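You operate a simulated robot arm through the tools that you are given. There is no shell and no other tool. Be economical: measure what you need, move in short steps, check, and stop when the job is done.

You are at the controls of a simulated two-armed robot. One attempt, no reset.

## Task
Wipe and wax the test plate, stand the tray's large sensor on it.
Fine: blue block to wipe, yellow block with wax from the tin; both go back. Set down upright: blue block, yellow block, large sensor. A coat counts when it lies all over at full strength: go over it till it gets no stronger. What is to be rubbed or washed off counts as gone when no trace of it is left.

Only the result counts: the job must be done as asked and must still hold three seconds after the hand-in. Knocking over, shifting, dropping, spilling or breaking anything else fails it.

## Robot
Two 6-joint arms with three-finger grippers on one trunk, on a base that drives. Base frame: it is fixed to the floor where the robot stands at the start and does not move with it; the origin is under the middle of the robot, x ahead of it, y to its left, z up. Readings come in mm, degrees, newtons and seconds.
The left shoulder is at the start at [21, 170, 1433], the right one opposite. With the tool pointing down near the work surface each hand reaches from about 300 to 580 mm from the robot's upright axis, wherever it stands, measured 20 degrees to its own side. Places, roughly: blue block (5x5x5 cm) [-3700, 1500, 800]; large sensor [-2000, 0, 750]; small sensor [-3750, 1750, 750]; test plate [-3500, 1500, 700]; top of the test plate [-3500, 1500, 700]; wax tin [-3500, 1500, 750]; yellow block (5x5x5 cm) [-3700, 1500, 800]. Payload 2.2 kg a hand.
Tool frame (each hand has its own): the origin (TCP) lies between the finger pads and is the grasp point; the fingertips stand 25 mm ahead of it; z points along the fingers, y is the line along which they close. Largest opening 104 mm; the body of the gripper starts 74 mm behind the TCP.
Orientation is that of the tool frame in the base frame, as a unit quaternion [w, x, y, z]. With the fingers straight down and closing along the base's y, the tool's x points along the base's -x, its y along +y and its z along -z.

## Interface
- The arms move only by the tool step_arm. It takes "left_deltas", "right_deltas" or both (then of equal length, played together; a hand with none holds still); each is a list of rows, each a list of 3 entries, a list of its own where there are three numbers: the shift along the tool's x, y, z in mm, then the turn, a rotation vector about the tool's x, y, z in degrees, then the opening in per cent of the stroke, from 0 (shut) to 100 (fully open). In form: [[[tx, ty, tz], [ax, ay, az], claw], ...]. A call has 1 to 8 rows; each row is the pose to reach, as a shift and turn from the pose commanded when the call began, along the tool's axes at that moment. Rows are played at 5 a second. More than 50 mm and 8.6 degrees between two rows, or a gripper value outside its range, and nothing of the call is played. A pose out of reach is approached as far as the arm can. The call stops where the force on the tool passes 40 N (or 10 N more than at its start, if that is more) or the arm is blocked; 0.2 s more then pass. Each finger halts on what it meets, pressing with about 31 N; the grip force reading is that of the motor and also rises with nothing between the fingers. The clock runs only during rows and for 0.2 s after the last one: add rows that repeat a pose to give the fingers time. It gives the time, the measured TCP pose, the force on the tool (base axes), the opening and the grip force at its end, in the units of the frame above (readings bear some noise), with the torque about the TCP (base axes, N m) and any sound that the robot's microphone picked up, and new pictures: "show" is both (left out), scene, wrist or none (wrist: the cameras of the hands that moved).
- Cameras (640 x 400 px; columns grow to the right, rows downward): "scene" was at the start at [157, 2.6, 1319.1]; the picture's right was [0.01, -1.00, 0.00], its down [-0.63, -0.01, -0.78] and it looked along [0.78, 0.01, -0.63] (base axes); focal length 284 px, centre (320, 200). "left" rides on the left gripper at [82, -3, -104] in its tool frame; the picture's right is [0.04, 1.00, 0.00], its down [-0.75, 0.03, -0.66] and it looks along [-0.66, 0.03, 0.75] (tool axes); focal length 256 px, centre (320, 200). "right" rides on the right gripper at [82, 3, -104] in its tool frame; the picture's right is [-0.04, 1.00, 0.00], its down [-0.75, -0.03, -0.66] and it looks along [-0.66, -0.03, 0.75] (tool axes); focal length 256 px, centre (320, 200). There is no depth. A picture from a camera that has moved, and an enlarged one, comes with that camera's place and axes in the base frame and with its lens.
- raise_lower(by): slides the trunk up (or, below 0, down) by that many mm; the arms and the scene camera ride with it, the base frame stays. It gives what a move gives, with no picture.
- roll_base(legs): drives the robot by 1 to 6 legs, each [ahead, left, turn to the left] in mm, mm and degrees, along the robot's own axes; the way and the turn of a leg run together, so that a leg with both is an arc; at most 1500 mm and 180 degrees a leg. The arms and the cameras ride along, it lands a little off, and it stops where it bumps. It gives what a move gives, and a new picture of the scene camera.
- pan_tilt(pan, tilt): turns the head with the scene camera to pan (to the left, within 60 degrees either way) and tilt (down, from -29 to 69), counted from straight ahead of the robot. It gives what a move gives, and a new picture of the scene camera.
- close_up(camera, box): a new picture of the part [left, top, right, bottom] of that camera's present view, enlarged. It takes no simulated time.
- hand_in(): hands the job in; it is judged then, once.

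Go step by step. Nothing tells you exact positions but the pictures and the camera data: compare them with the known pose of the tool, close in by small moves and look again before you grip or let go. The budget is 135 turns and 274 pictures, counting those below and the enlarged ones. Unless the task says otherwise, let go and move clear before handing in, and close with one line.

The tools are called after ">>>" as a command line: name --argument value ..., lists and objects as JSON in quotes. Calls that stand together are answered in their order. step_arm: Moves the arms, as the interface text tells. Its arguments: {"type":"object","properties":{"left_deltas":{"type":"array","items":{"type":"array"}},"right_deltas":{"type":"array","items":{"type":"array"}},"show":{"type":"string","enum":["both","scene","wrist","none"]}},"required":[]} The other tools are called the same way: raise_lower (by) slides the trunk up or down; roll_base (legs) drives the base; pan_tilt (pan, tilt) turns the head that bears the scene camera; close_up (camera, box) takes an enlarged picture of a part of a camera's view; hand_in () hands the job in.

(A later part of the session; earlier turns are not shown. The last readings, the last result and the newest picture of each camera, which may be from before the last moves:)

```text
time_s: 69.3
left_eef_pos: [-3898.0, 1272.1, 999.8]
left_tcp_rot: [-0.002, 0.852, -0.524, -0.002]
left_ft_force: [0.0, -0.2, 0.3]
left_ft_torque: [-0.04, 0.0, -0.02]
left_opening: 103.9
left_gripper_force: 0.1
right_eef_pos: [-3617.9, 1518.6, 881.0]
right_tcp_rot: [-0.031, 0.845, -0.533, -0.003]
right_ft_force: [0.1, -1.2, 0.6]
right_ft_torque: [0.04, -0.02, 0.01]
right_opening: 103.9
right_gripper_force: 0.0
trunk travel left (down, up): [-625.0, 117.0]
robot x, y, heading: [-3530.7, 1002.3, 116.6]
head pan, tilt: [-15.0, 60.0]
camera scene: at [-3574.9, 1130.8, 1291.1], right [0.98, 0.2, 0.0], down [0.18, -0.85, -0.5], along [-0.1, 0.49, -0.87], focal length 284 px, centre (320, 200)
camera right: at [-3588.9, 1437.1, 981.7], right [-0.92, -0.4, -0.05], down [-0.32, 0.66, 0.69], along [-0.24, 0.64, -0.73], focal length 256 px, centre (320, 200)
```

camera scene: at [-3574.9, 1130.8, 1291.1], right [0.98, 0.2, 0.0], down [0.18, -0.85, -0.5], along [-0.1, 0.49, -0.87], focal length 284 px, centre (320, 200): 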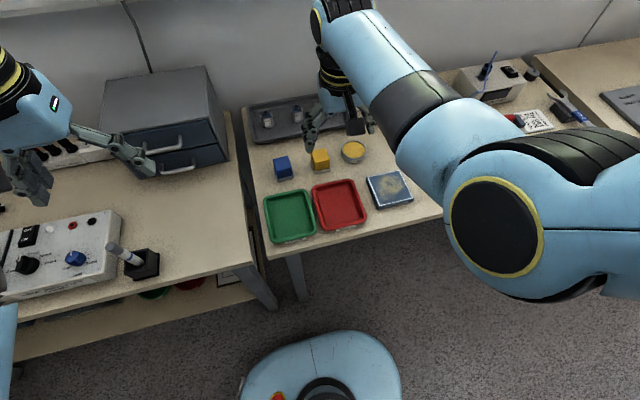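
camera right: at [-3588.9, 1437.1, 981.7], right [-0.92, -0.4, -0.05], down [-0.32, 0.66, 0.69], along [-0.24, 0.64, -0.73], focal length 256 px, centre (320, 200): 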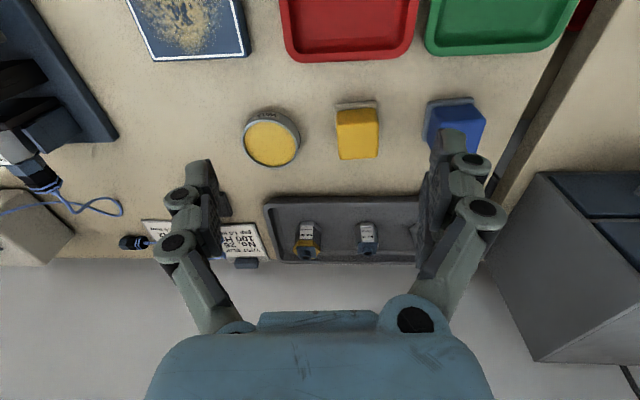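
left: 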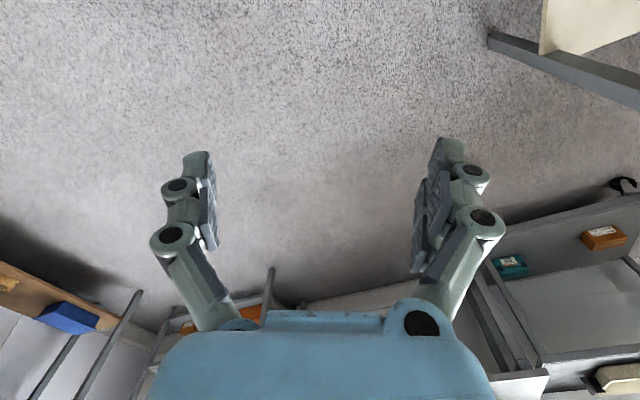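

The right arm seems limited toward the left, so I shift the base left 80 mm and forward 20 mm, and straighten the hand.

>>> roll_base --legs '[[20, 80, 0]]'

>>> step_arm --right_deltas '[[[0, 0, 0], [-2.8, 2.1, -1.3], 75], [[0, 25, 0], [-2.8, 2.1, -1.3], 75], [[0, 50, 0], [-2.8, 2.1, -1.3], 75]]' --show "both"

```text
time_s: 70.4
left_eef_pos: [-3980.6, 1253.4, 999.6]
left_tcp_rot: [-0.003, 0.851, -0.525, -0.002]
left_ft_force: [-0.9, -0.4, 0.3]
left_ft_torque: [-0.02, -0.01, -0.02]
left_opening: 103.8
left_gripper_force: 0.0
right_eef_pos: [-3701.2, 1499.0, 881.0]
right_tcp_rot: [-0.032, 0.846, -0.533, -0.003]
right_ft_force: [-0.8, 0.1, 0.1]
right_ft_torque: [-0.01, 0.0, -0.04]
right_opening: 104.1
right_gripper_force: 0.0
trunk travel left (down, up): [-625.0, 117.0]
robot x, y, heading: [-3610.5, 981.0, 116.8]
head pan, tilt: [-15.0, 60.0]
camera scene: at [-3657.7, 1111.9, 1291.0], right [0.98, 0.2, 0.0], down [0.18, -0.85, -0.5], along [-0.1, 0.49, -0.87], focal length 284 px, centre (320, 200)
```

scene: 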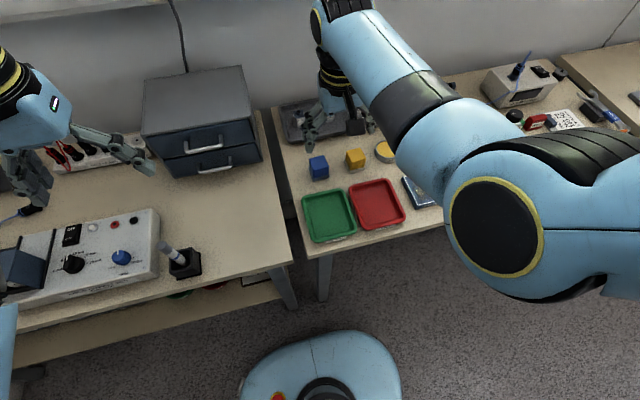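

```text
time_s: 71.4
left_eef_pos: [-3979.0, 1255.2, 999.2]
left_tcp_rot: [-0.002, 0.851, -0.525, -0.003]
left_ft_force: [-1.1, 0.3, -0.9]
left_ft_torque: [0.01, -0.03, -0.01]
left_opening: 103.9
left_gripper_force: 0.1
right_eef_pos: [-3714.9, 1493.7, 872.8]
right_tcp_rot: [-0.019, 0.847, -0.532, 0.012]
right_ft_force: [-0.4, 0.1, 0.6]
right_ft_torque: [0.02, 0.02, 0.0]
right_opening: 78.0
right_gripper_force: 0.1
trunk travel left (down, up): [-625.0, 117.0]
robot x, y, heading: [-3609.7, 985.3, 116.9]
head pan, tilt: [-15.0, 60.0]
stopped in row 3 (right hand): the arm was blocked; the commanded pose is now the measured one
camera scene: at [-3656.3, 1112.0, 1291.1], right [0.98, 0.2, 0.0], down [0.18, -0.85, -0.5], along [-0.1, 0.49, -0.87], focal length 284 px, centre (320, 200)
camera right: at [-3685.8, 1417.6, 976.7], right [-0.92, -0.4, -0.04], down [-0.33, 0.68, 0.66], along [-0.23, 0.62, -0.75], focal length 256 px, centre (320, 200)
```

scene: 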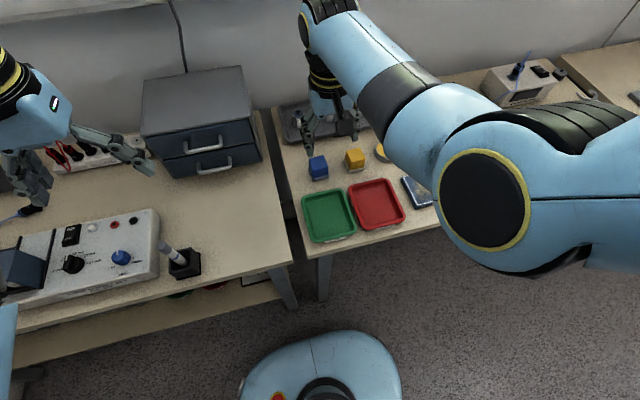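
right: 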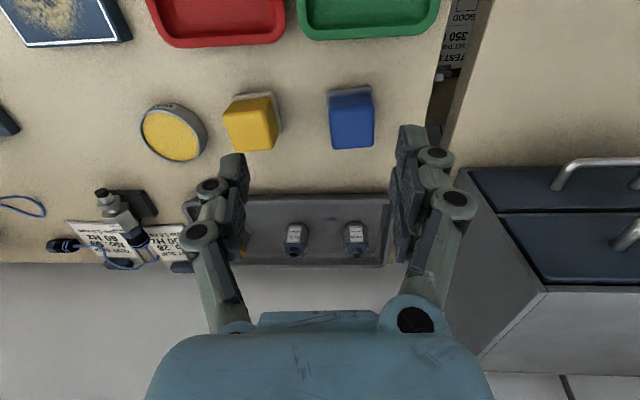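

The right arm reports being blocked again with nothing touching the hand. I test small moves to find what limits it.

>>> step_arm --right_deltas '[[[0, 0, 15], [-2.5, 0, 0], 75], [[0, 0, 30], [-2.5, 0, 0], 75]]' --show "none"

>>> step_arm --right_deltas '[[[25, 0, 0], [0, 0, 0], 75], [[50, 0, 0], [0, 0, 0], 75]]' --show "none"

```text
time_s: 72.0
left_eef_pos: [-3980.1, 1254.9, 998.0]
left_tcp_rot: [-0.001, 0.851, -0.525, -0.002]
left_ft_force: [-0.6, -0.7, -0.2]
left_ft_torque: [0.03, 0.01, 0.01]
left_opening: 103.7
left_gripper_force: 0.1
right_eef_pos: [-3715.0, 1492.9, 842.4]
right_tcp_rot: [0.001, 0.847, -0.531, 0.0]
right_ft_force: [0.6, -0.4, 0.0]
right_ft_torque: [-0.01, -0.01, 0.01]
right_opening: 77.8
right_gripper_force: 0.0
trunk travel left (down, up): [-625.0, 117.0]
robot x, y, heading: [-3610.8, 983.1, 116.6]
head pan, tilt: [-15.0, 60.0]
```

```text
time_s: 72.8
left_eef_pos: [-3977.7, 1254.3, 1000.0]
left_tcp_rot: [-0.002, 0.851, -0.525, -0.002]
left_ft_force: [-0.6, -0.8, 0.4]
left_ft_torque: [-0.04, 0.01, -0.04]
left_opening: 103.8
left_gripper_force: 0.1
right_eef_pos: [-3672.2, 1475.0, 848.7]
right_tcp_rot: [-0.022, 0.843, -0.538, 0.0]
right_ft_force: [-0.2, -0.2, -1.2]
right_ft_torque: [-0.03, -0.01, 0.01]
right_opening: 77.9
right_gripper_force: 0.1
trunk travel left (down, up): [-625.0, 117.0]
robot x, y, heading: [-3609.0, 978.3, 116.5]
head pan, tilt: [-15.0, 60.0]
stopped in row 2 (right hand): the arm was blocked; the commanded pose is now the measured one
```

Downward motion works; sideways may just be too fast near a wrist singularity. I try the same path slowly.

>>> step_arm --right_deltas '[[[0, 0, 0], [-1, 0, 0], 75], [[0, 0, 0], [-2.5, 0, 0], 75], [[0, 4, 0], [-2.5, 0, 0], 75], [[0, 8, 0], [-2.5, 0, 0], 75], [[0, 14, 0], [-2.5, 0, 0], 75], [[0, 20, 0], [-2.5, 0, 0], 75], [[0, 26, 0], [-2.5, 0, 0], 75], [[0, 32, 0], [-2.5, 0, 0], 75]]' --show "wrist"

```text
time_s: 74.8
left_eef_pos: [-3979.2, 1255.1, 999.7]
left_tcp_rot: [-0.001, 0.851, -0.525, -0.003]
left_ft_force: [0.4, -0.2, 1.0]
left_ft_torque: [0.0, -0.01, 0.0]
left_opening: 104.2
left_gripper_force: 0.1
right_eef_pos: [-3671.8, 1473.3, 841.9]
right_tcp_rot: [-0.02, 0.84, -0.542, 0.004]
right_ft_force: [0.0, -0.1, 0.1]
right_ft_torque: [0.03, 0.02, -0.02]
right_opening: 78.0
right_gripper_force: 0.2
trunk travel left (down, up): [-625.0, 117.0]
robot x, y, heading: [-3612.9, 986.9, 117.0]
head pan, tilt: [-15.0, 60.0]
stopped in row 8 (right hand): the arm was blocked; the commanded pose is now the measured one
camera right: at [-3644.7, 1394.0, 943.0], right [-0.93, -0.37, -0.04], down [-0.3, 0.68, 0.67], along [-0.23, 0.63, -0.74], focal length 256 px, centre (320, 200)
```

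right: 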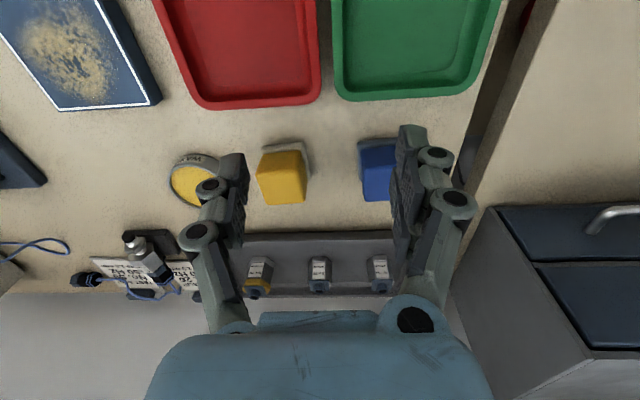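

The arm will not go left at all, and the head is turned right toward the upper arm; maybe they touch. I turn the head left and retry.

>>> pan_tilt --pan 25 --tilt 50

>>> step_arm --right_deltas '[[[0, 0, 0], [-2, 0, 1.5], 75], [[0, 10, 0], [-2, 0, 1.5], 75], [[0, 20, 0], [-2, 0, 1.5], 75], [[0, 30, 0], [-2, 0, 1.5], 75]]' --show "scene"

```text
time_s: 75.9
left_eef_pos: [-3978.8, 1254.3, 998.8]
left_tcp_rot: [-0.002, 0.851, -0.525, -0.003]
left_ft_force: [-0.5, -0.1, 0.1]
left_ft_torque: [-0.04, 0.01, -0.03]
left_opening: 103.9
left_gripper_force: 0.2
right_eef_pos: [-3673.5, 1471.6, 840.3]
right_tcp_rot: [-0.019, 0.84, -0.542, 0.003]
right_ft_force: [0.0, -0.3, 0.4]
right_ft_torque: [0.01, 0.02, -0.03]
right_opening: 78.1
right_gripper_force: 0.1
trunk travel left (down, up): [-625.0, 117.0]
robot x, y, heading: [-3610.7, 981.5, 116.7]
head pan, tilt: [25.0, 50.0]
camera scene: at [-3702.7, 1094.9, 1303.6], right [0.62, 0.79, 0.0], down [0.6, -0.47, -0.64], along [-0.5, 0.4, -0.77], focal length 284 px, centre (320, 200)
```

scene: 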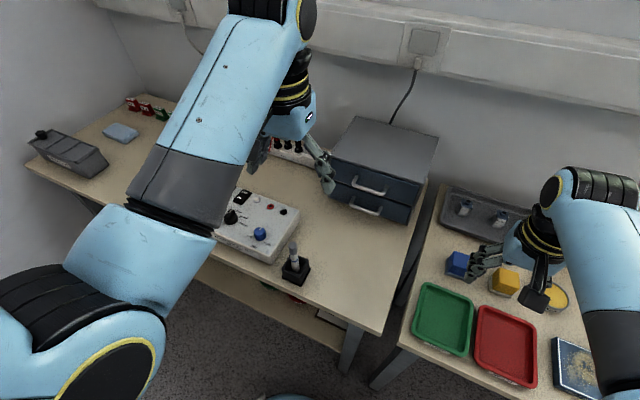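

```text
time_s: 77.1
left_eef_pos: [-3978.2, 1254.8, 999.3]
left_tcp_rot: [-0.002, 0.852, -0.524, -0.003]
left_ft_force: [-0.2, 0.6, -0.3]
left_ft_torque: [0.0, -0.01, 0.02]
left_opening: 103.9
left_gripper_force: 0.1
right_eef_pos: [-3672.1, 1469.6, 831.9]
right_tcp_rot: [-0.02, 0.829, -0.558, 0.007]
right_ft_force: [0.3, -0.4, -1.0]
right_ft_torque: [0.0, 0.03, -0.03]
right_opening: 78.2
right_gripper_force: 0.1
trunk travel left (down, up): [-625.0, 117.0]
robot x, y, heading: [-3612.7, 983.5, 117.0]
head pan, tilt: [25.0, 50.0]
stopped in row 4 (right hand): the arm was blocked; the commanded pose is now the measured one
camera scene: at [-3702.6, 1094.9, 1303.6], right [0.62, 0.79, 0.0], down [0.6, -0.47, -0.64], along [-0.5, 0.4, -0.77], focal length 284 px, centre (320, 200)
```

scene: 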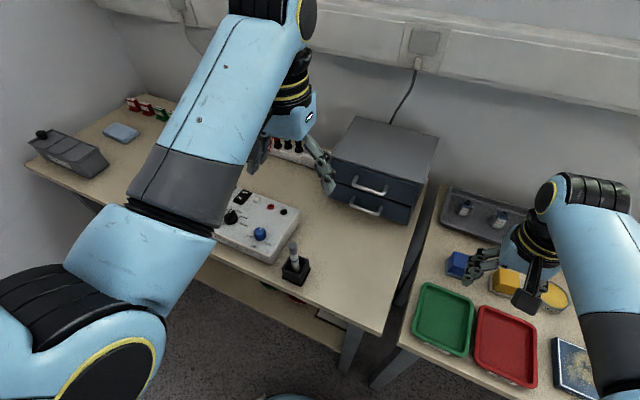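

The arm's inner limit seems to lie around straight ahead of its shoulder. I raise the hand, straighten it, and shift the base a further 85 mm left so that the block lies more to its own side.

>>> step_arm --right_deltas '[[[0, -10, -20], [-1.5, 0, 2], 75], [[0, -20, -40], [-2, 0, 3], 75]]' --show "none"

>>> roll_base --legs '[[0, 85, 0]]'

>>> step_arm --right_deltas '[[[0, 0, 0], [0, 0, 0], 75], [[-20, 0, 0], [0, 0, 0], 75], [[-40, 0, 0], [0, 0, 0], 75]]' --show "both"

```text
time_s: 77.7
left_eef_pos: [-3978.2, 1256.0, 999.8]
left_tcp_rot: [-0.001, 0.851, -0.525, -0.002]
left_ft_force: [0.1, 0.5, -1.2]
left_ft_torque: [-0.06, 0.03, 0.02]
left_opening: 104.0
left_gripper_force: 0.1
right_eef_pos: [-3655.9, 1474.5, 872.5]
right_tcp_rot: [-0.003, 0.815, -0.58, -0.003]
right_ft_force: [0.2, -0.2, -0.7]
right_ft_torque: [0.0, 0.02, -0.03]
right_opening: 77.9
right_gripper_force: 0.0
trunk travel left (down, up): [-625.0, 117.0]
robot x, y, heading: [-3607.0, 984.0, 116.8]
head pan, tilt: [25.0, 50.0]
```

```text
time_s: 78.8
left_eef_pos: [-4056.1, 1215.2, 998.3]
left_tcp_rot: [-0.002, 0.851, -0.525, -0.002]
left_ft_force: [0.0, -0.4, 1.0]
left_ft_torque: [-0.01, -0.03, 0.0]
left_opening: 103.9
left_gripper_force: 0.1
right_eef_pos: [-3733.7, 1435.7, 872.9]
right_tcp_rot: [-0.005, 0.816, -0.579, -0.003]
right_ft_force: [-1.2, -0.9, 0.2]
right_ft_torque: [0.04, -0.02, 0.03]
right_opening: 78.1
right_gripper_force: 0.0
trunk travel left (down, up): [-625.0, 117.0]
robot x, y, heading: [-3683.9, 946.4, 116.8]
head pan, tilt: [25.0, 50.0]
camera scene: at [-3779.7, 1056.1, 1303.6], right [0.62, 0.79, 0.0], down [0.6, -0.47, -0.64], along [-0.5, 0.4, -0.77], focal length 284 px, centre (320, 200)
```

scene: 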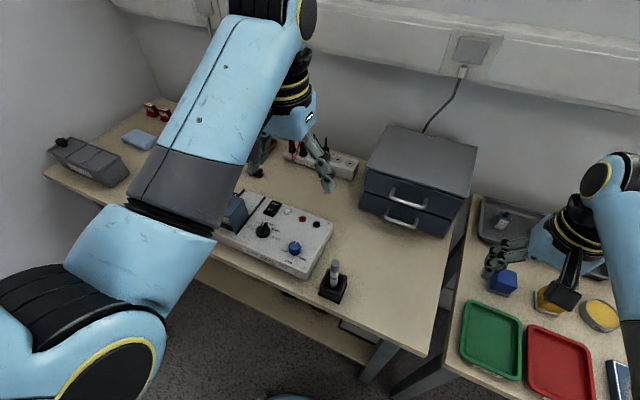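

```text
time_s: 79.6
left_eef_pos: [-4056.0, 1216.3, 998.2]
left_tcp_rot: [-0.002, 0.852, -0.524, -0.002]
left_ft_force: [-0.2, 0.6, 0.7]
left_ft_torque: [0.03, 0.0, -0.03]
left_opening: 103.9
left_gripper_force: 0.1
right_eef_pos: [-3746.6, 1475.4, 874.6]
right_tcp_rot: [-0.003, 0.815, -0.579, -0.003]
right_ft_force: [0.9, 1.5, 0.0]
right_ft_torque: [-0.03, -0.01, -0.01]
right_opening: 77.8
right_gripper_force: 0.1
trunk travel left (down, up): [-625.0, 117.0]
robot x, y, heading: [-3688.5, 943.2, 116.9]
head pan, tilt: [25.0, 50.0]
camera scene: at [-3778.2, 1057.3, 1303.6], right [0.62, 0.79, 0.0], down [0.6, -0.47, -0.64], along [-0.5, 0.4, -0.77], focal length 284 px, centre (320, 200)
camera right: at [-3721.5, 1396.3, 977.0], right [-0.96, -0.29, 0.0], down [-0.22, 0.72, 0.66], along [-0.19, 0.64, -0.75], focal length 256 px, centre (320, 200)
```

scene: 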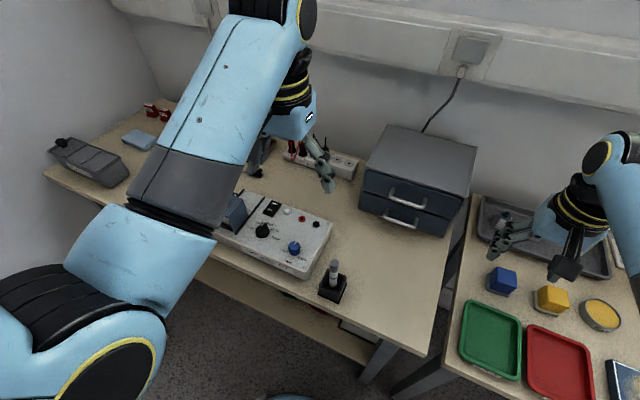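
right: 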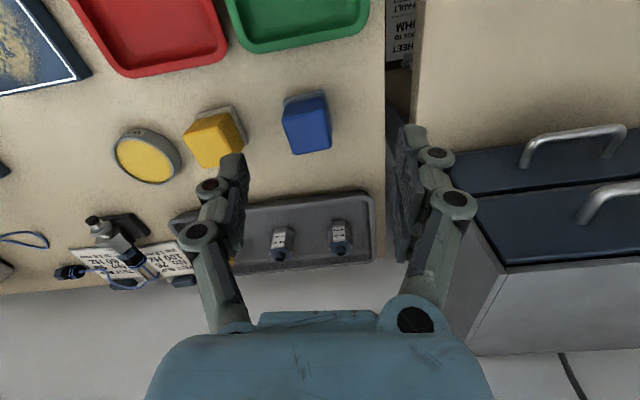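

Now the hand moves freely. I turn it to the bench's alignment, centre it over the blue block and descend partway.

>>> step_arm --right_deltas '[[[-15, -7, 0], [0, 0, -4], 75], [[-30, -13, 0], [0, 0, -8], 75], [[-30, -13, 30], [0, 0, -8], 75]]' --show "wrist"

```text
time_s: 80.4
left_eef_pos: [-4054.9, 1217.3, 998.4]
left_tcp_rot: [-0.001, 0.851, -0.525, -0.002]
left_ft_force: [0.0, 0.0, -0.1]
left_ft_torque: [-0.03, 0.0, 0.02]
left_opening: 103.9
left_gripper_force: 0.0
right_eef_pos: [-3742.5, 1509.4, 844.9]
right_tcp_rot: [-0.004, 0.854, -0.521, -0.003]
right_ft_force: [0.4, 0.5, -0.2]
right_ft_torque: [0.02, -0.01, 0.0]
right_opening: 77.8
right_gripper_force: 0.1
trunk travel left (down, up): [-625.0, 117.0]
robot x, y, heading: [-3685.9, 945.4, 116.8]
head pan, tilt: [25.0, 50.0]
camera right: at [-3708.5, 1434.1, 947.2], right [-0.91, -0.42, 0.0], down [-0.32, 0.68, 0.66], along [-0.28, 0.6, -0.75], focal length 256 px, centre (320, 200)
```

right: 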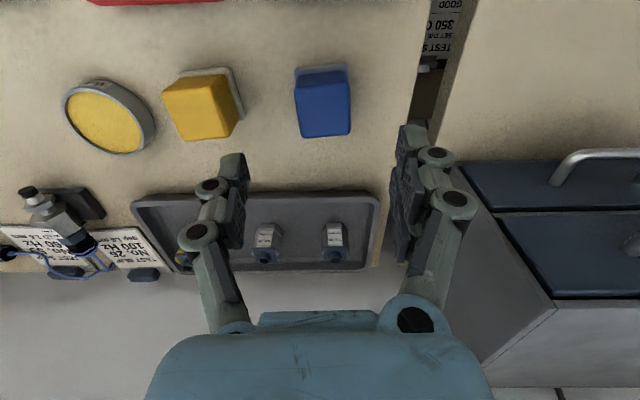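

Let me enlarge to locate the block's top face.

>>> close_up --camera "right" --box '[240, 50, 400, 150]'

```text
4.00 times, centred on (320, 100) of right
camera zoom: at [-3708.5, 1434.1, 947.2], right [-0.91, -0.42, 0.0], down [-0.32, 0.68, 0.66], along [-0.28, 0.6, -0.75], focal length 1024 px, centre (320, 600)
```

zoom: 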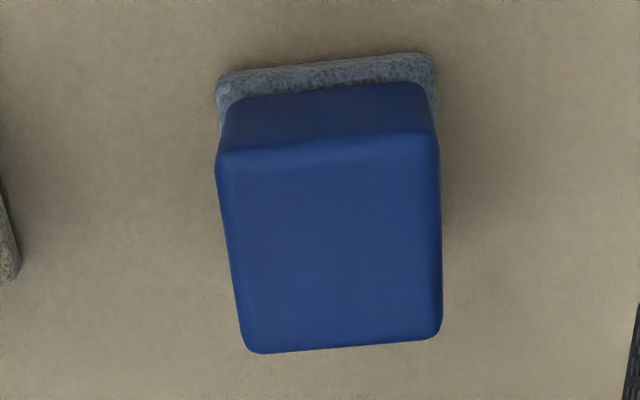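

From the scale, the block's top is at about z 705 (bench lower than assumed), centred near (-3755, 1524). I drive 45 mm ahead, then align and descend partway.

>>> roll_base --legs '[[45, 0, 0]]'

>>> step_arm --right_deltas '[[[12, 4, 0], [0, 0, -2], 75], [[25, 4, 15], [0, 0, -4.5], 75], [[25, 4, 50], [0, 0, -4.5], 75], [[25, 4, 80], [0, 0, -4.5], 75]]' --show "wrist"

```text
time_s: 81.3
left_eef_pos: [-4075.7, 1258.6, 997.9]
left_tcp_rot: [-0.001, 0.852, -0.524, -0.002]
left_ft_force: [-0.3, 0.6, 0.5]
left_ft_torque: [-0.06, -0.04, 0.01]
left_opening: 104.1
left_gripper_force: 0.0
right_eef_pos: [-3765.4, 1549.9, 844.0]
right_tcp_rot: [-0.004, 0.854, -0.521, -0.002]
right_ft_force: [-0.6, 1.1, -0.8]
right_ft_torque: [-0.04, 0.0, -0.01]
right_opening: 77.8
right_gripper_force: 0.1
trunk travel left (down, up): [-625.0, 117.0]
robot x, y, heading: [-3704.9, 986.3, 116.9]
head pan, tilt: [25.0, 50.0]
camera scene: at [-3799.8, 1099.1, 1303.3], right [0.62, 0.79, 0.0], down [0.6, -0.47, -0.64], along [-0.5, 0.4, -0.77], focal length 284 px, centre (320, 200)
```

scene: 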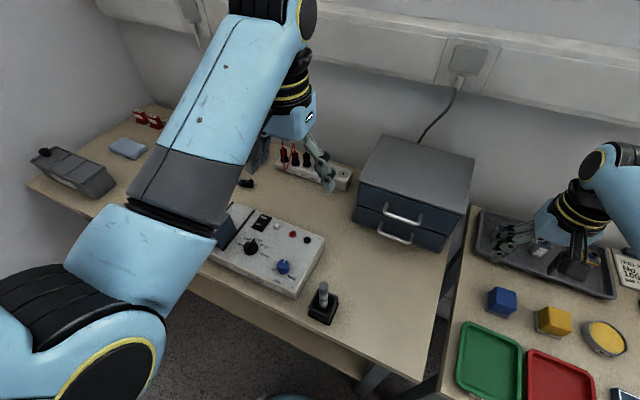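

```text
time_s: 82.3
left_eef_pos: [-4076.2, 1257.9, 999.0]
left_tcp_rot: [0.0, 0.851, -0.524, -0.002]
left_ft_force: [0.4, -0.3, 0.5]
left_ft_torque: [-0.02, 0.02, -0.02]
left_opening: 104.0
left_gripper_force: 0.0
right_eef_pos: [-3754.2, 1524.7, 765.6]
right_tcp_rot: [-0.005, 0.873, -0.487, -0.004]
right_ft_force: [0.0, 0.9, 0.5]
right_ft_torque: [-0.01, -0.01, 0.03]
right_opening: 78.1
right_gripper_force: 0.0
right hand out of reach, approached as far as the arm can: row 4
trunk travel left (down, up): [-625.0, 117.0]
robot x, y, heading: [-3710.3, 985.4, 116.8]
head pan, tilt: [25.0, 50.0]
camera right: at [-3714.2, 1452.7, 869.9], right [-0.87, -0.49, 0.0], down [-0.37, 0.65, 0.67], along [-0.32, 0.58, -0.75], focal length 256 px, centre (320, 200)
```

right: 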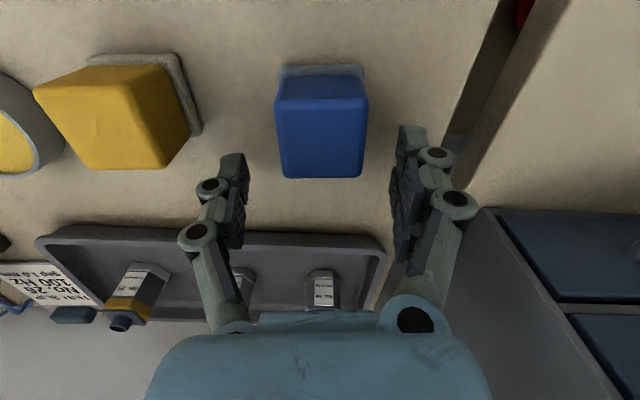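

Aligned with the block. I lower the trunk 50 mm so the arm keeps within reach, then check.

>>> raise_lower --by -60

>>> step_arm --right_deltas '[[[-3, 0, 5], [0, 0, 0], 75], [[-3, 0, 10], [0, 0, 0], 75]]' --show "wrist"

```text
time_s: 82.8
left_eef_pos: [-4074.5, 1255.1, 981.4]
left_tcp_rot: [-0.003, 0.852, -0.524, -0.002]
left_ft_force: [0.3, 0.3, -0.4]
left_ft_torque: [-0.02, -0.05, 0.01]
left_opening: 104.0
left_gripper_force: 0.0
right_eef_pos: [-3755.2, 1523.0, 752.0]
right_tcp_rot: [-0.002, 0.874, -0.487, -0.002]
right_ft_force: [2.6, -6.2, 13.1]
right_ft_torque: [-0.38, 0.09, 0.01]
right_opening: 81.7
right_gripper_force: 1.8
trunk travel left (down, up): [-608.0, 134.0]
robot x, y, heading: [-3707.1, 985.6, 116.7]
head pan, tilt: [25.0, 50.0]
stopped: the force on the tool passed its limit at 63 N (the readings are from after the stop); the commanded pose is now the measured one
```

```text
time_s: 83.4
left_eef_pos: [-4074.0, 1252.5, 983.8]
left_tcp_rot: [-0.004, 0.851, -0.525, -0.003]
left_ft_force: [0.4, 0.4, 0.4]
left_ft_torque: [-0.01, 0.04, 0.03]
left_opening: 104.0
left_gripper_force: 0.0
right_eef_pos: [-3757.7, 1521.4, 754.3]
right_tcp_rot: [-0.003, 0.873, -0.488, -0.006]
right_ft_force: [4.1, -17.3, 42.7]
right_ft_torque: [-0.59, -1.15, -0.47]
right_opening: 69.9
right_gripper_force: 30.1
right hand out of reach, approached as far as the arm can: row 1, 2
trunk travel left (down, up): [-608.0, 134.0]
robot x, y, heading: [-3705.9, 982.2, 116.7]
head pan, tilt: [25.0, 50.0]
stopped in row 2 (right hand): the force on the tool passed its limit at 42 N (the readings are from after the stop); the commanded pose is now the measured one
camera right: at [-3716.5, 1449.0, 857.0], right [-0.87, -0.49, 0.0], down [-0.37, 0.65, 0.67], along [-0.33, 0.58, -0.75], focal length 256 px, centre (320, 200)
```

right: 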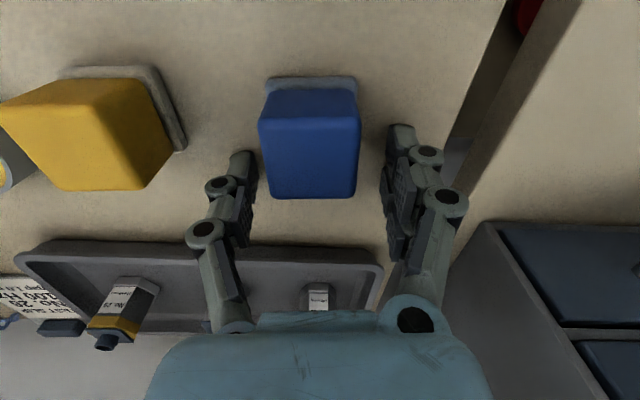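

The fingertips touched the bench: re-deriving scale, the block is about 37 mm wide with its top near z 768, and the bench near 727. I lift, and shift back toward the robot by ~24 mm, then look.

>>> step_arm --right_deltas '[[[0, 0, -15], [0, 0, 0], 75], [[0, 0, -32], [0, 0, 0], 75], [[12, -3, -32], [0, 0, 0], 75], [[24, -3, -32], [0, 0, 0], 75], [[24, -3, -32], [0, 0, 0], 75]]' --show "wrist"

```text
time_s: 84.6
left_eef_pos: [-4075.5, 1256.4, 981.9]
left_tcp_rot: [-0.002, 0.851, -0.525, -0.003]
left_ft_force: [0.2, -1.2, -0.1]
left_ft_torque: [-0.02, -0.03, -0.01]
left_opening: 103.9
left_gripper_force: 0.1
right_eef_pos: [-3740.6, 1504.6, 780.1]
right_tcp_rot: [-0.002, 0.873, -0.487, -0.003]
right_ft_force: [0.7, 0.7, 0.2]
right_ft_torque: [0.02, -0.03, 0.03]
right_opening: 78.1
right_gripper_force: 0.1
trunk travel left (down, up): [-608.0, 134.0]
robot x, y, heading: [-3704.2, 984.8, 116.9]
head pan, tilt: [25.0, 50.0]
camera right: at [-3699.7, 1433.2, 883.8], right [-0.87, -0.49, 0.0], down [-0.37, 0.65, 0.66], along [-0.32, 0.58, -0.75], focal length 256 px, centre (320, 200)
```

right: 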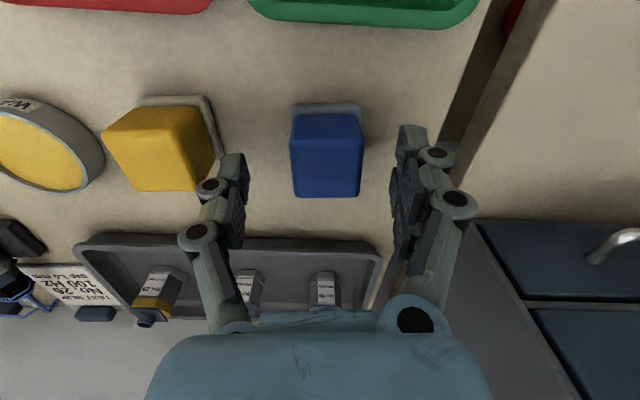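

Well centred now. I shift 4 mm sideways, descend to grasp height and close.

>>> step_arm --right_deltas '[[[2, 3.5, 0], [0, 0, 0], 75], [[2, 3.5, 14], [0, 0, 0], 75], [[2, 3.5, 14], [0, 0, 0], 50], [[2, 3.5, 14], [0, 0, 0], 20], [[2, 3.5, 14], [0, 0, 0], 20], [[2, 3.5, 14], [0, 0, 0], 20]]' --show "wrist"

```text
time_s: 86.0
left_eef_pos: [-4074.6, 1255.2, 982.8]
left_tcp_rot: [-0.002, 0.851, -0.525, -0.002]
left_ft_force: [0.3, -0.3, 0.6]
left_ft_torque: [0.0, 0.03, -0.02]
left_opening: 104.1
left_gripper_force: 0.0
right_eef_pos: [-3741.9, 1502.1, 766.2]
right_tcp_rot: [-0.003, 0.873, -0.487, -0.004]
right_ft_force: [0.4, -0.2, 1.9]
right_ft_torque: [0.04, 0.03, -0.01]
right_opening: 37.5
right_gripper_force: 31.3
trunk travel left (down, up): [-608.0, 134.0]
robot x, y, heading: [-3708.4, 983.7, 117.0]
head pan, tilt: [25.0, 50.0]
camera right: at [-3701.4, 1429.5, 870.3], right [-0.87, -0.49, 0.0], down [-0.37, 0.65, 0.66], along [-0.32, 0.58, -0.75], focal length 256 px, centre (320, 200)
```

right: 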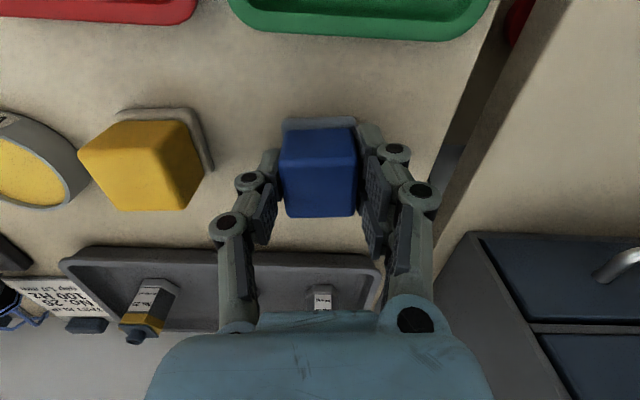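

The blue block is gripped (37.5 mm). I lift it and drive the base right so the plate is in good reach.

>>> step_arm --right_deltas '[[[0, 0, -30], [0, 0, 0], 20], [[0, 0, -60], [0, 0, 0], 20], [[0, 0, -80], [0, 0, 0], 20]]' --show "none"

>>> roll_base --legs '[[0, -190, 0]]'

>>> step_arm --right_deltas '[[[20, 0, 0], [0, 0, 0], 20], [[50, 0, 0], [0, 0, 0], 20], [[75, 0, 0], [0, 0, 0], 20], [[100, 0, 0], [0, 0, 0], 20]]' --show "wrist"

>>> pan_tilt --pan 0 --tilt 50

```text
time_s: 86.8
left_eef_pos: [-4075.0, 1256.3, 982.2]
left_tcp_rot: [-0.001, 0.851, -0.525, -0.002]
left_ft_force: [0.7, -0.3, -0.4]
left_ft_torque: [0.0, 0.0, 0.03]
left_opening: 104.0
left_gripper_force: 0.1
right_eef_pos: [-3742.0, 1501.5, 847.1]
right_tcp_rot: [-0.003, 0.873, -0.487, -0.004]
right_ft_force: [0.4, -0.3, -0.6]
right_ft_torque: [0.03, -0.02, -0.01]
right_opening: 37.6
right_gripper_force: 31.0
trunk travel left (down, up): [-608.0, 134.0]
robot x, y, heading: [-3707.7, 985.6, 116.6]
head pan, tilt: [25.0, 50.0]
```

```text
time_s: 88.3
left_eef_pos: [-3905.8, 1341.9, 982.3]
left_tcp_rot: [-0.001, 0.851, -0.525, -0.002]
left_ft_force: [0.0, 1.1, 0.6]
left_ft_torque: [-0.07, 0.01, -0.02]
left_opening: 104.1
left_gripper_force: 0.0
right_eef_pos: [-3572.9, 1588.5, 846.6]
right_tcp_rot: [-0.004, 0.874, -0.486, -0.004]
right_ft_force: [0.1, 0.5, -0.3]
right_ft_torque: [0.0, 0.02, 0.0]
right_opening: 37.1
right_gripper_force: 30.8
trunk travel left (down, up): [-608.0, 134.0]
robot x, y, heading: [-3534.7, 1070.9, 117.0]
head pan, tilt: [25.0, 50.0]
camera scene: at [-3628.8, 1183.0, 1286.3], right [0.62, 0.79, 0.0], down [0.6, -0.47, -0.64], along [-0.51, 0.4, -0.77], focal length 284 px, centre (320, 200)
```

scene: 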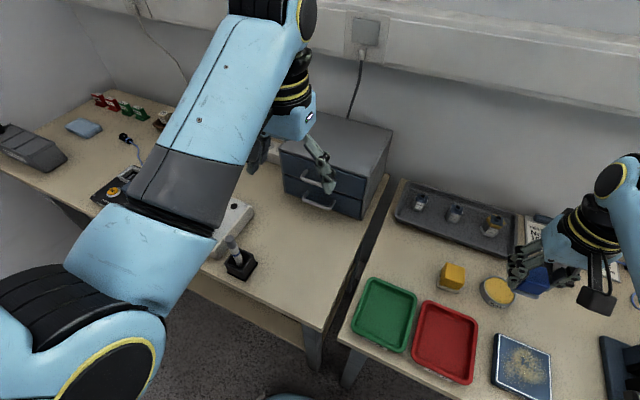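

```text
time_s: 89.3
left_eef_pos: [-3906.9, 1340.6, 982.2]
left_tcp_rot: [-0.001, 0.852, -0.524, -0.002]
left_ft_force: [-0.6, -0.1, 0.0]
left_ft_torque: [0.0, 0.0, 0.0]
left_opening: 103.9
left_gripper_force: 0.0
right_eef_pos: [-3520.1, 1501.5, 846.3]
right_tcp_rot: [-0.003, 0.874, -0.486, -0.005]
right_ft_force: [0.6, -0.8, -0.5]
right_ft_torque: [0.0, 0.03, 0.01]
right_opening: 37.4
right_gripper_force: 31.2
trunk travel left (down, up): [-608.0, 134.0]
robot x, y, heading: [-3540.2, 1070.4, 117.1]
head pan, tilt: [25.0, 50.0]
camera right: at [-3479.7, 1428.8, 950.1], right [-0.87, -0.49, 0.0], down [-0.37, 0.65, 0.66], along [-0.33, 0.58, -0.75], focal length 256 px, centre (320, 200)
```

right: 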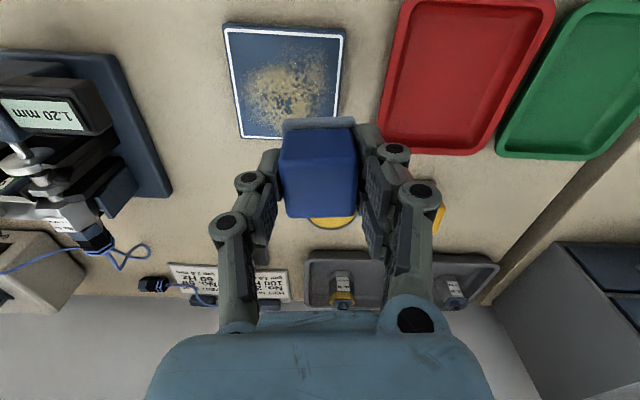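

```text
time_s: 90.2
left_eef_pos: [-3905.9, 1341.3, 981.9]
left_tcp_rot: [-0.001, 0.852, -0.524, -0.003]
left_ft_force: [-0.4, 0.5, 0.0]
left_ft_torque: [-0.02, 0.02, -0.02]
left_opening: 103.8
left_gripper_force: 0.0
right_eef_pos: [-3521.4, 1502.0, 846.7]
right_tcp_rot: [-0.003, 0.874, -0.486, -0.004]
right_ft_force: [-0.2, 0.1, 0.1]
right_ft_torque: [0.02, 0.04, 0.02]
right_opening: 37.3
right_gripper_force: 31.0
trunk travel left (down, up): [-608.0, 134.0]
robot x, y, heading: [-3537.2, 1069.4, 116.8]
head pan, tilt: [0.0, 50.0]
camera scene: at [-3604.0, 1203.4, 1286.3], right [0.89, 0.45, 0.0], down [0.35, -0.68, -0.64], along [-0.29, 0.57, -0.77], focal length 284 px, centre (320, 200)
```

scene: 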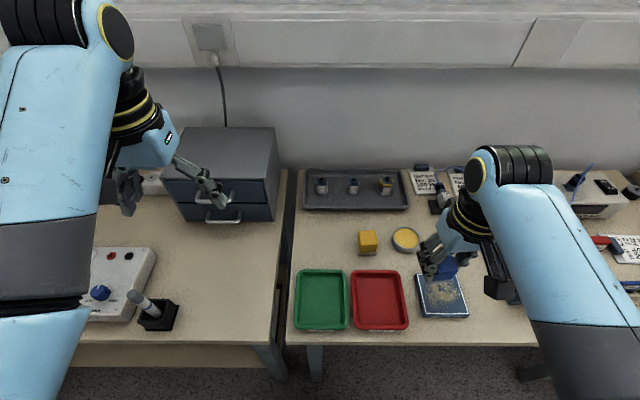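

The grey sole is part of the block and came along. The plate is ~82 mm square, centred near (-3492, 1500). I align the block with it and hover just above.

>>> step_arm --right_deltas '[[[7, -12, 0], [0, 0, 2.3], 20], [[14, -24, 0], [0, 0, 4.6], 20], [[14, -24, 30], [0, 0, 4.6], 20], [[14, -24, 50], [0, 0, 4.6], 20]]' --show "wrist"

>>> close_up --camera "scene" --box '[360, 210, 520, 310]'

```text
time_s: 91.2
left_eef_pos: [-3905.9, 1340.4, 982.1]
left_tcp_rot: [-0.001, 0.852, -0.524, -0.002]
left_ft_force: [0.9, -0.4, 0.4]
left_ft_torque: [0.0, 0.03, -0.01]
left_opening: 104.1
left_gripper_force: 0.0
right_eef_pos: [-3493.6, 1504.8, 796.3]
right_tcp_rot: [-0.003, 0.854, -0.521, -0.005]
right_ft_force: [0.5, 0.0, -0.2]
right_ft_torque: [0.01, 0.03, -0.01]
right_opening: 37.6
right_gripper_force: 31.4
trunk travel left (down, up): [-608.0, 134.0]
robot x, y, heading: [-3540.6, 1070.4, 117.0]
head pan, tilt: [0.0, 50.0]
camera right: at [-3458.9, 1428.5, 899.5], right [-0.91, -0.42, 0.0], down [-0.32, 0.68, 0.66], along [-0.28, 0.6, -0.75], focal length 256 px, centre (320, 200)
```

right: 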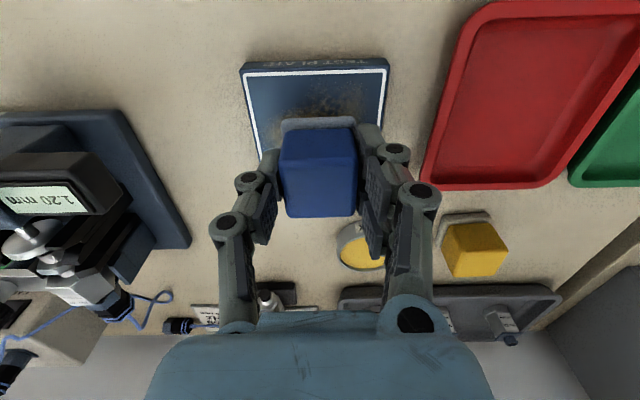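

```text
4.00 times, centred on (440, 260) of scene
camera zoom: at [-3603.9, 1203.6, 1286.3], right [0.89, 0.45, 0.0], down [0.35, -0.68, -0.64], along [-0.29, 0.57, -0.77], focal length 1135 px, centre (-160, -40)
```

zoom: 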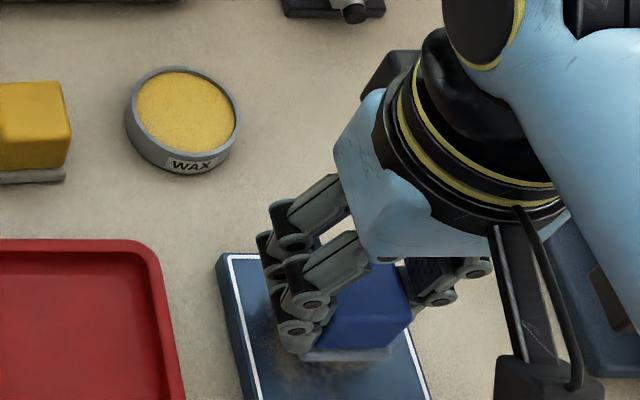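

Hovering close over the plate. I descend by millimetres to feel contact.

>>> step_arm --right_deltas '[[[0, 0, 4], [0, 0, 0], 20], [[0, 0, 7], [0, 0, 0], 20], [[0, 0, 9], [0, 0, 0], 20], [[0, 0, 10], [0, 0, 0], 20], [[0, 0, 11], [0, 0, 0], 20]]' --show "none"

```text
time_s: 92.4
left_eef_pos: [-3905.9, 1341.4, 981.2]
left_tcp_rot: [-0.001, 0.852, -0.524, -0.002]
left_ft_force: [0.5, -1.0, -0.1]
left_ft_torque: [0.0, -0.03, 0.01]
left_opening: 103.9
left_gripper_force: 0.0
right_eef_pos: [-3493.0, 1503.2, 786.5]
right_tcp_rot: [-0.002, 0.854, -0.521, -0.003]
right_ft_force: [-0.5, -0.5, -0.3]
right_ft_torque: [0.0, 0.01, -0.01]
right_opening: 37.4
right_gripper_force: 30.9
trunk travel left (down, up): [-608.0, 134.0]
robot x, y, heading: [-3538.2, 1072.3, 117.1]
head pan, tilt: [0.0, 50.0]
```

>>> step_arm --right_deltas '[[[0, 0, 1], [0, 0, 0], 20], [[0, 0, 2], [0, 0, 0], 20], [[0, 0, 3], [0, 0, 0], 20], [[0, 0, 4], [0, 0, 0], 20], [[0, 0, 4], [0, 0, 0], 20]]' --show "none"

```text
time_s: 93.6
left_eef_pos: [-3907.8, 1340.1, 982.2]
left_tcp_rot: [-0.002, 0.852, -0.524, -0.003]
left_ft_force: [0.3, -0.2, 0.4]
left_ft_torque: [0.04, -0.03, 0.04]
left_opening: 104.0
left_gripper_force: 0.0
right_eef_pos: [-3493.9, 1504.3, 783.5]
right_tcp_rot: [-0.003, 0.854, -0.521, -0.005]
right_ft_force: [2.6, -1.9, 25.8]
right_ft_torque: [-0.18, -0.15, -0.01]
right_opening: 37.6
right_gripper_force: 30.8
trunk travel left (down, up): [-608.0, 134.0]
robot x, y, heading: [-3535.1, 1070.0, 116.9]
head pan, tilt: [0.0, 50.0]
```

Contact at TCP z≈784. I ease off to about 10 N and start wiping in lanes across the plate.

>>> step_arm --right_deltas '[[[0, 0, -1.2], [0, 0, 0], 20], [[0, -13, -1.2], [0, 0, 0], 20], [[0, -26, -1.2], [0, 0, 0], 20], [[-13, -26, -1.2], [0, 0, 0], 20], [[-26, -26, -1.2], [0, 0, 0], 20], [[-10, -26, -1.2], [0, 0, 0], 20], [[10, -26, -1.2], [0, 0, 0], 20], [[26, -26, -1.2], [0, 0, 0], 20]]' --show "wrist"

```text
time_s: 95.4
left_eef_pos: [-3906.9, 1341.4, 982.5]
left_tcp_rot: [-0.002, 0.852, -0.524, -0.002]
left_ft_force: [0.5, 0.1, 0.6]
left_ft_torque: [0.0, -0.04, -0.03]
left_opening: 104.1
left_gripper_force: 0.1
right_eef_pos: [-3458.3, 1493.3, 781.9]
right_tcp_rot: [-0.003, 0.853, -0.521, -0.005]
right_ft_force: [-2.3, 4.5, 16.6]
right_ft_torque: [0.17, 0.08, 0.02]
right_opening: 37.2
right_gripper_force: 31.2
trunk travel left (down, up): [-608.0, 134.0]
robot x, y, heading: [-3537.3, 1070.4, 117.1]
head pan, tilt: [0.0, 50.0]
camera right: at [-3423.6, 1417.9, 886.1], right [-0.91, -0.42, 0.0], down [-0.32, 0.68, 0.67], along [-0.28, 0.6, -0.75], focal length 256 px, centre (320, 200)
```

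right: 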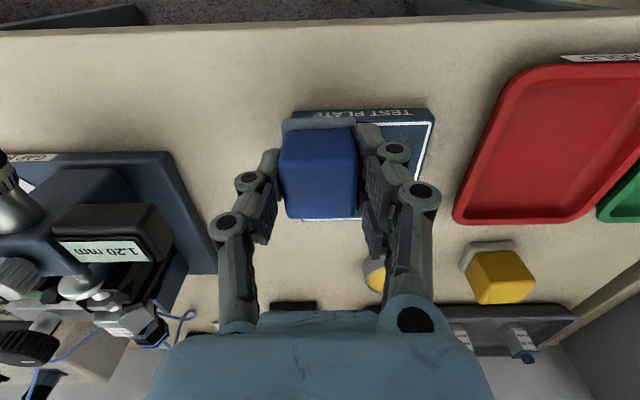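

Wiping works with gentle force. I continue the lanes.

>>> step_arm --right_deltas '[[[0, 17, -0.4], [0, 0, 0], 20], [[-18, 17, -0.4], [0, 0, 0], 20], [[-36, 17, -0.4], [0, 0, 0], 20], [[-52, 17, -0.4], [0, 0, 0], 20], [[-52, 35, -0.4], [0, 0, 0], 20], [[-35, 35, -0.4], [0, 0, 0], 20], [[-17, 35, -0.4], [0, 0, 0], 20], [[0, 35, -0.4], [0, 0, 0], 20]]' --show "none"

>>> step_arm --right_deltas '[[[0, 17, 0], [0, 0, 0], 20], [[-18, 17, 0], [0, 0, 0], 20], [[-36, 17, 0], [0, 0, 0], 20], [[-52, 17, 0], [0, 0, 0], 20], [[-52, 17, -15], [0, 0, 0], 20], [[-52, 17, -60], [0, 0, 0], 20], [[-80, 10, -60], [0, 0, 0], 20]]' --show "wrist"

>>> close_up --camera "scene" --box '[360, 210, 520, 330]'

```text
time_s: 97.2
left_eef_pos: [-3906.8, 1341.1, 981.9]
left_tcp_rot: [-0.001, 0.852, -0.524, -0.002]
left_ft_force: [0.3, 0.3, -0.1]
left_ft_torque: [0.0, 0.04, 0.03]
left_opening: 103.9
left_gripper_force: 0.1
right_eef_pos: [-3488.7, 1475.0, 783.8]
right_tcp_rot: [-0.003, 0.854, -0.521, -0.004]
right_ft_force: [-0.5, -0.3, 6.6]
right_ft_torque: [0.06, 0.03, -0.01]
right_opening: 37.3
right_gripper_force: 31.2
trunk travel left (down, up): [-608.0, 134.0]
robot x, y, heading: [-3532.5, 1070.7, 116.9]
head pan, tilt: [0.0, 50.0]
```

```text
time_s: 98.8
left_eef_pos: [-3906.1, 1343.2, 981.8]
left_tcp_rot: [-0.001, 0.852, -0.524, -0.001]
left_ft_force: [-1.0, -0.1, 0.3]
left_ft_torque: [-0.04, 0.02, 0.01]
left_opening: 103.7
left_gripper_force: 0.1
right_eef_pos: [-3535.8, 1542.8, 842.3]
right_tcp_rot: [-0.002, 0.853, -0.521, -0.002]
right_ft_force: [-1.0, 0.8, -0.2]
right_ft_torque: [-0.01, -0.02, -0.01]
right_opening: 37.4
right_gripper_force: 30.7
trunk travel left (down, up): [-608.0, 134.0]
robot x, y, heading: [-3537.6, 1068.7, 116.9]
head pan, tilt: [0.0, 50.0]
camera right: at [-3500.3, 1468.3, 945.6], right [-0.91, -0.42, 0.0], down [-0.32, 0.68, 0.66], along [-0.28, 0.6, -0.75], focal length 256 px, centre (320, 200)
```

right: 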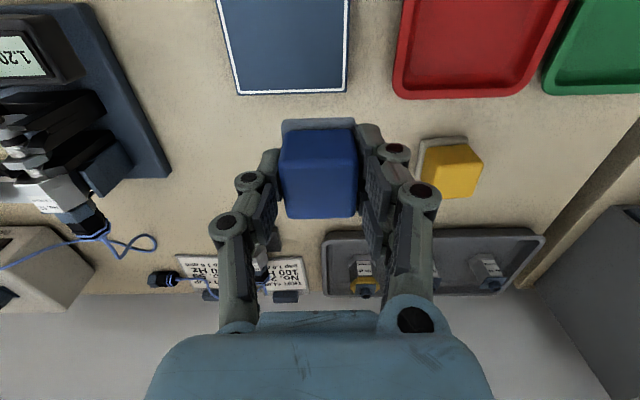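

```text
3.33 times, centred on (440, 270) of scene
camera zoom: at [-3604.3, 1205.4, 1286.0], right [0.89, 0.45, 0.0], down [0.35, -0.68, -0.64], along [-0.29, 0.57, -0.77], focal length 946 px, centre (-80, -33)
```

zoom: 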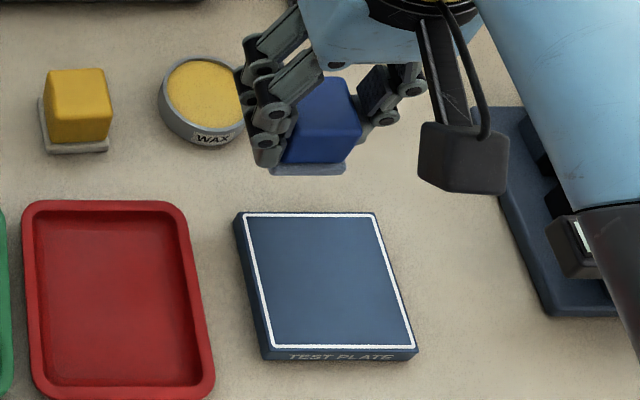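

The plate looks clean; I inspect it enlarged for any trace.

>>> close_up --camera "scene" --box '[410, 268, 474, 308]'

>>> close_up --camera "right" --box '[200, 0, 370, 106]'

```text
10.00 times, centred on (442, 288) of scene
camera zoom: at [-3604.3, 1205.4, 1286.0], right [0.89, 0.45, 0.0], down [0.35, -0.68, -0.64], along [-0.29, 0.57, -0.77], focal length 2838 px, centre (-900, -680)
```

zoom: 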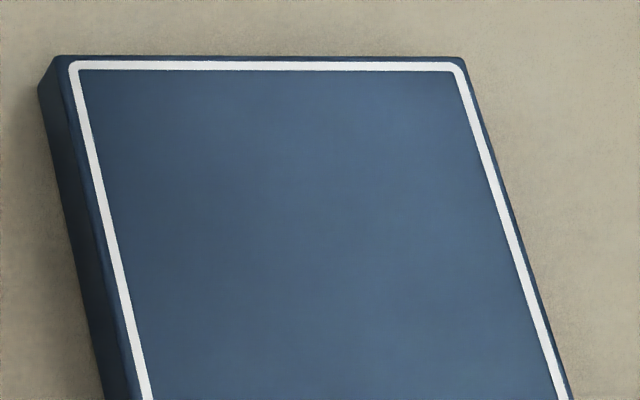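

```text
3.76 times, centred on (285, 53) of right
camera zoom: at [-3500.3, 1468.3, 945.6], right [-0.91, -0.42, 0.0], down [-0.32, 0.68, 0.66], along [-0.28, 0.6, -0.75], focal length 964 px, centre (452, 753)
```

zoom: 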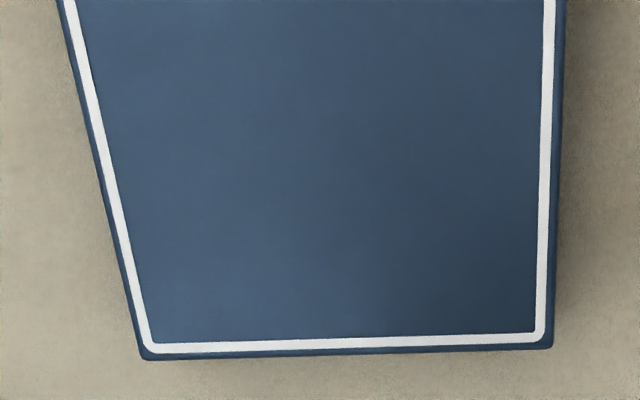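

Clean, but I make one crosswise pass more to be sure, then lift off.

>>> step_arm --right_deltas '[[[28, 7, 30], [0, 0, 0], 20], [[28, 7, 55], [0, 0, 0], 20], [[28, 7, 60], [0, 0, 0], 20], [[28, -19, 60], [0, 0, 0], 20], [[28, -45, 60], [0, 0, 0], 20], [[45, -45, 60], [0, 0, 0], 20], [[45, -19, 60], [0, 0, 0], 20], [[45, 7, 60], [0, 0, 0], 20]]' --show "none"

>>> step_arm --right_deltas '[[[18, 0, 0], [0, 0, 0], 20], [[18, -26, 0], [0, 0, 0], 20], [[18, -52, 0], [0, 0, 0], 20], [[35, -52, 0], [0, 0, 0], 20], [[35, -26, 0], [0, 0, 0], 20], [[35, 0, 0], [0, 0, 0], 20], [[35, 0, -20], [0, 0, 0], 20], [[35, 0, -62], [0, 0, 0], 20]]' --show "wrist"

```text
time_s: 100.6
left_eef_pos: [-3907.7, 1341.4, 981.7]
left_tcp_rot: [-0.002, 0.852, -0.524, -0.001]
left_ft_force: [-0.4, 0.3, 1.2]
left_ft_torque: [0.03, 0.03, -0.03]
left_opening: 103.9
left_gripper_force: 0.1
right_eef_pos: [-3522.7, 1497.8, 782.2]
right_tcp_rot: [-0.003, 0.853, -0.521, -0.005]
right_ft_force: [0.2, 0.1, -1.1]
right_ft_torque: [0.03, -0.02, 0.02]
right_opening: 37.0
right_gripper_force: 31.2
trunk travel left (down, up): [-608.0, 134.0]
robot x, y, heading: [-3537.9, 1069.1, 116.8]
head pan, tilt: [0.0, 50.0]
```

```text
time_s: 102.4
left_eef_pos: [-3906.5, 1341.0, 982.0]
left_tcp_rot: [-0.003, 0.852, -0.524, -0.002]
left_ft_force: [-1.4, -0.4, 0.1]
left_ft_torque: [0.0, -0.01, 0.02]
left_opening: 104.0
left_gripper_force: 0.0
right_eef_pos: [-3504.6, 1466.3, 845.0]
right_tcp_rot: [-0.003, 0.853, -0.521, -0.003]
right_ft_force: [-0.6, 0.3, -0.2]
right_ft_torque: [0.03, 0.02, -0.01]
right_opening: 37.3
right_gripper_force: 30.4
trunk travel left (down, up): [-608.0, 134.0]
robot x, y, heading: [-3539.5, 1071.8, 116.8]
head pan, tilt: [0.0, 50.0]
camera right: at [-3470.3, 1391.8, 948.4], right [-0.91, -0.42, 0.0], down [-0.32, 0.68, 0.66], along [-0.28, 0.6, -0.75], focal length 256 px, centre (320, 200)
```

right: 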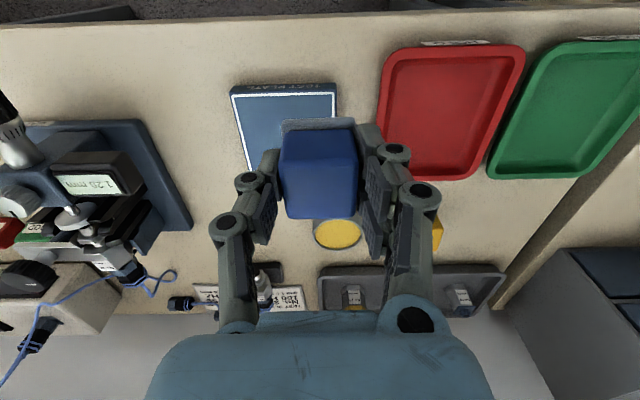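

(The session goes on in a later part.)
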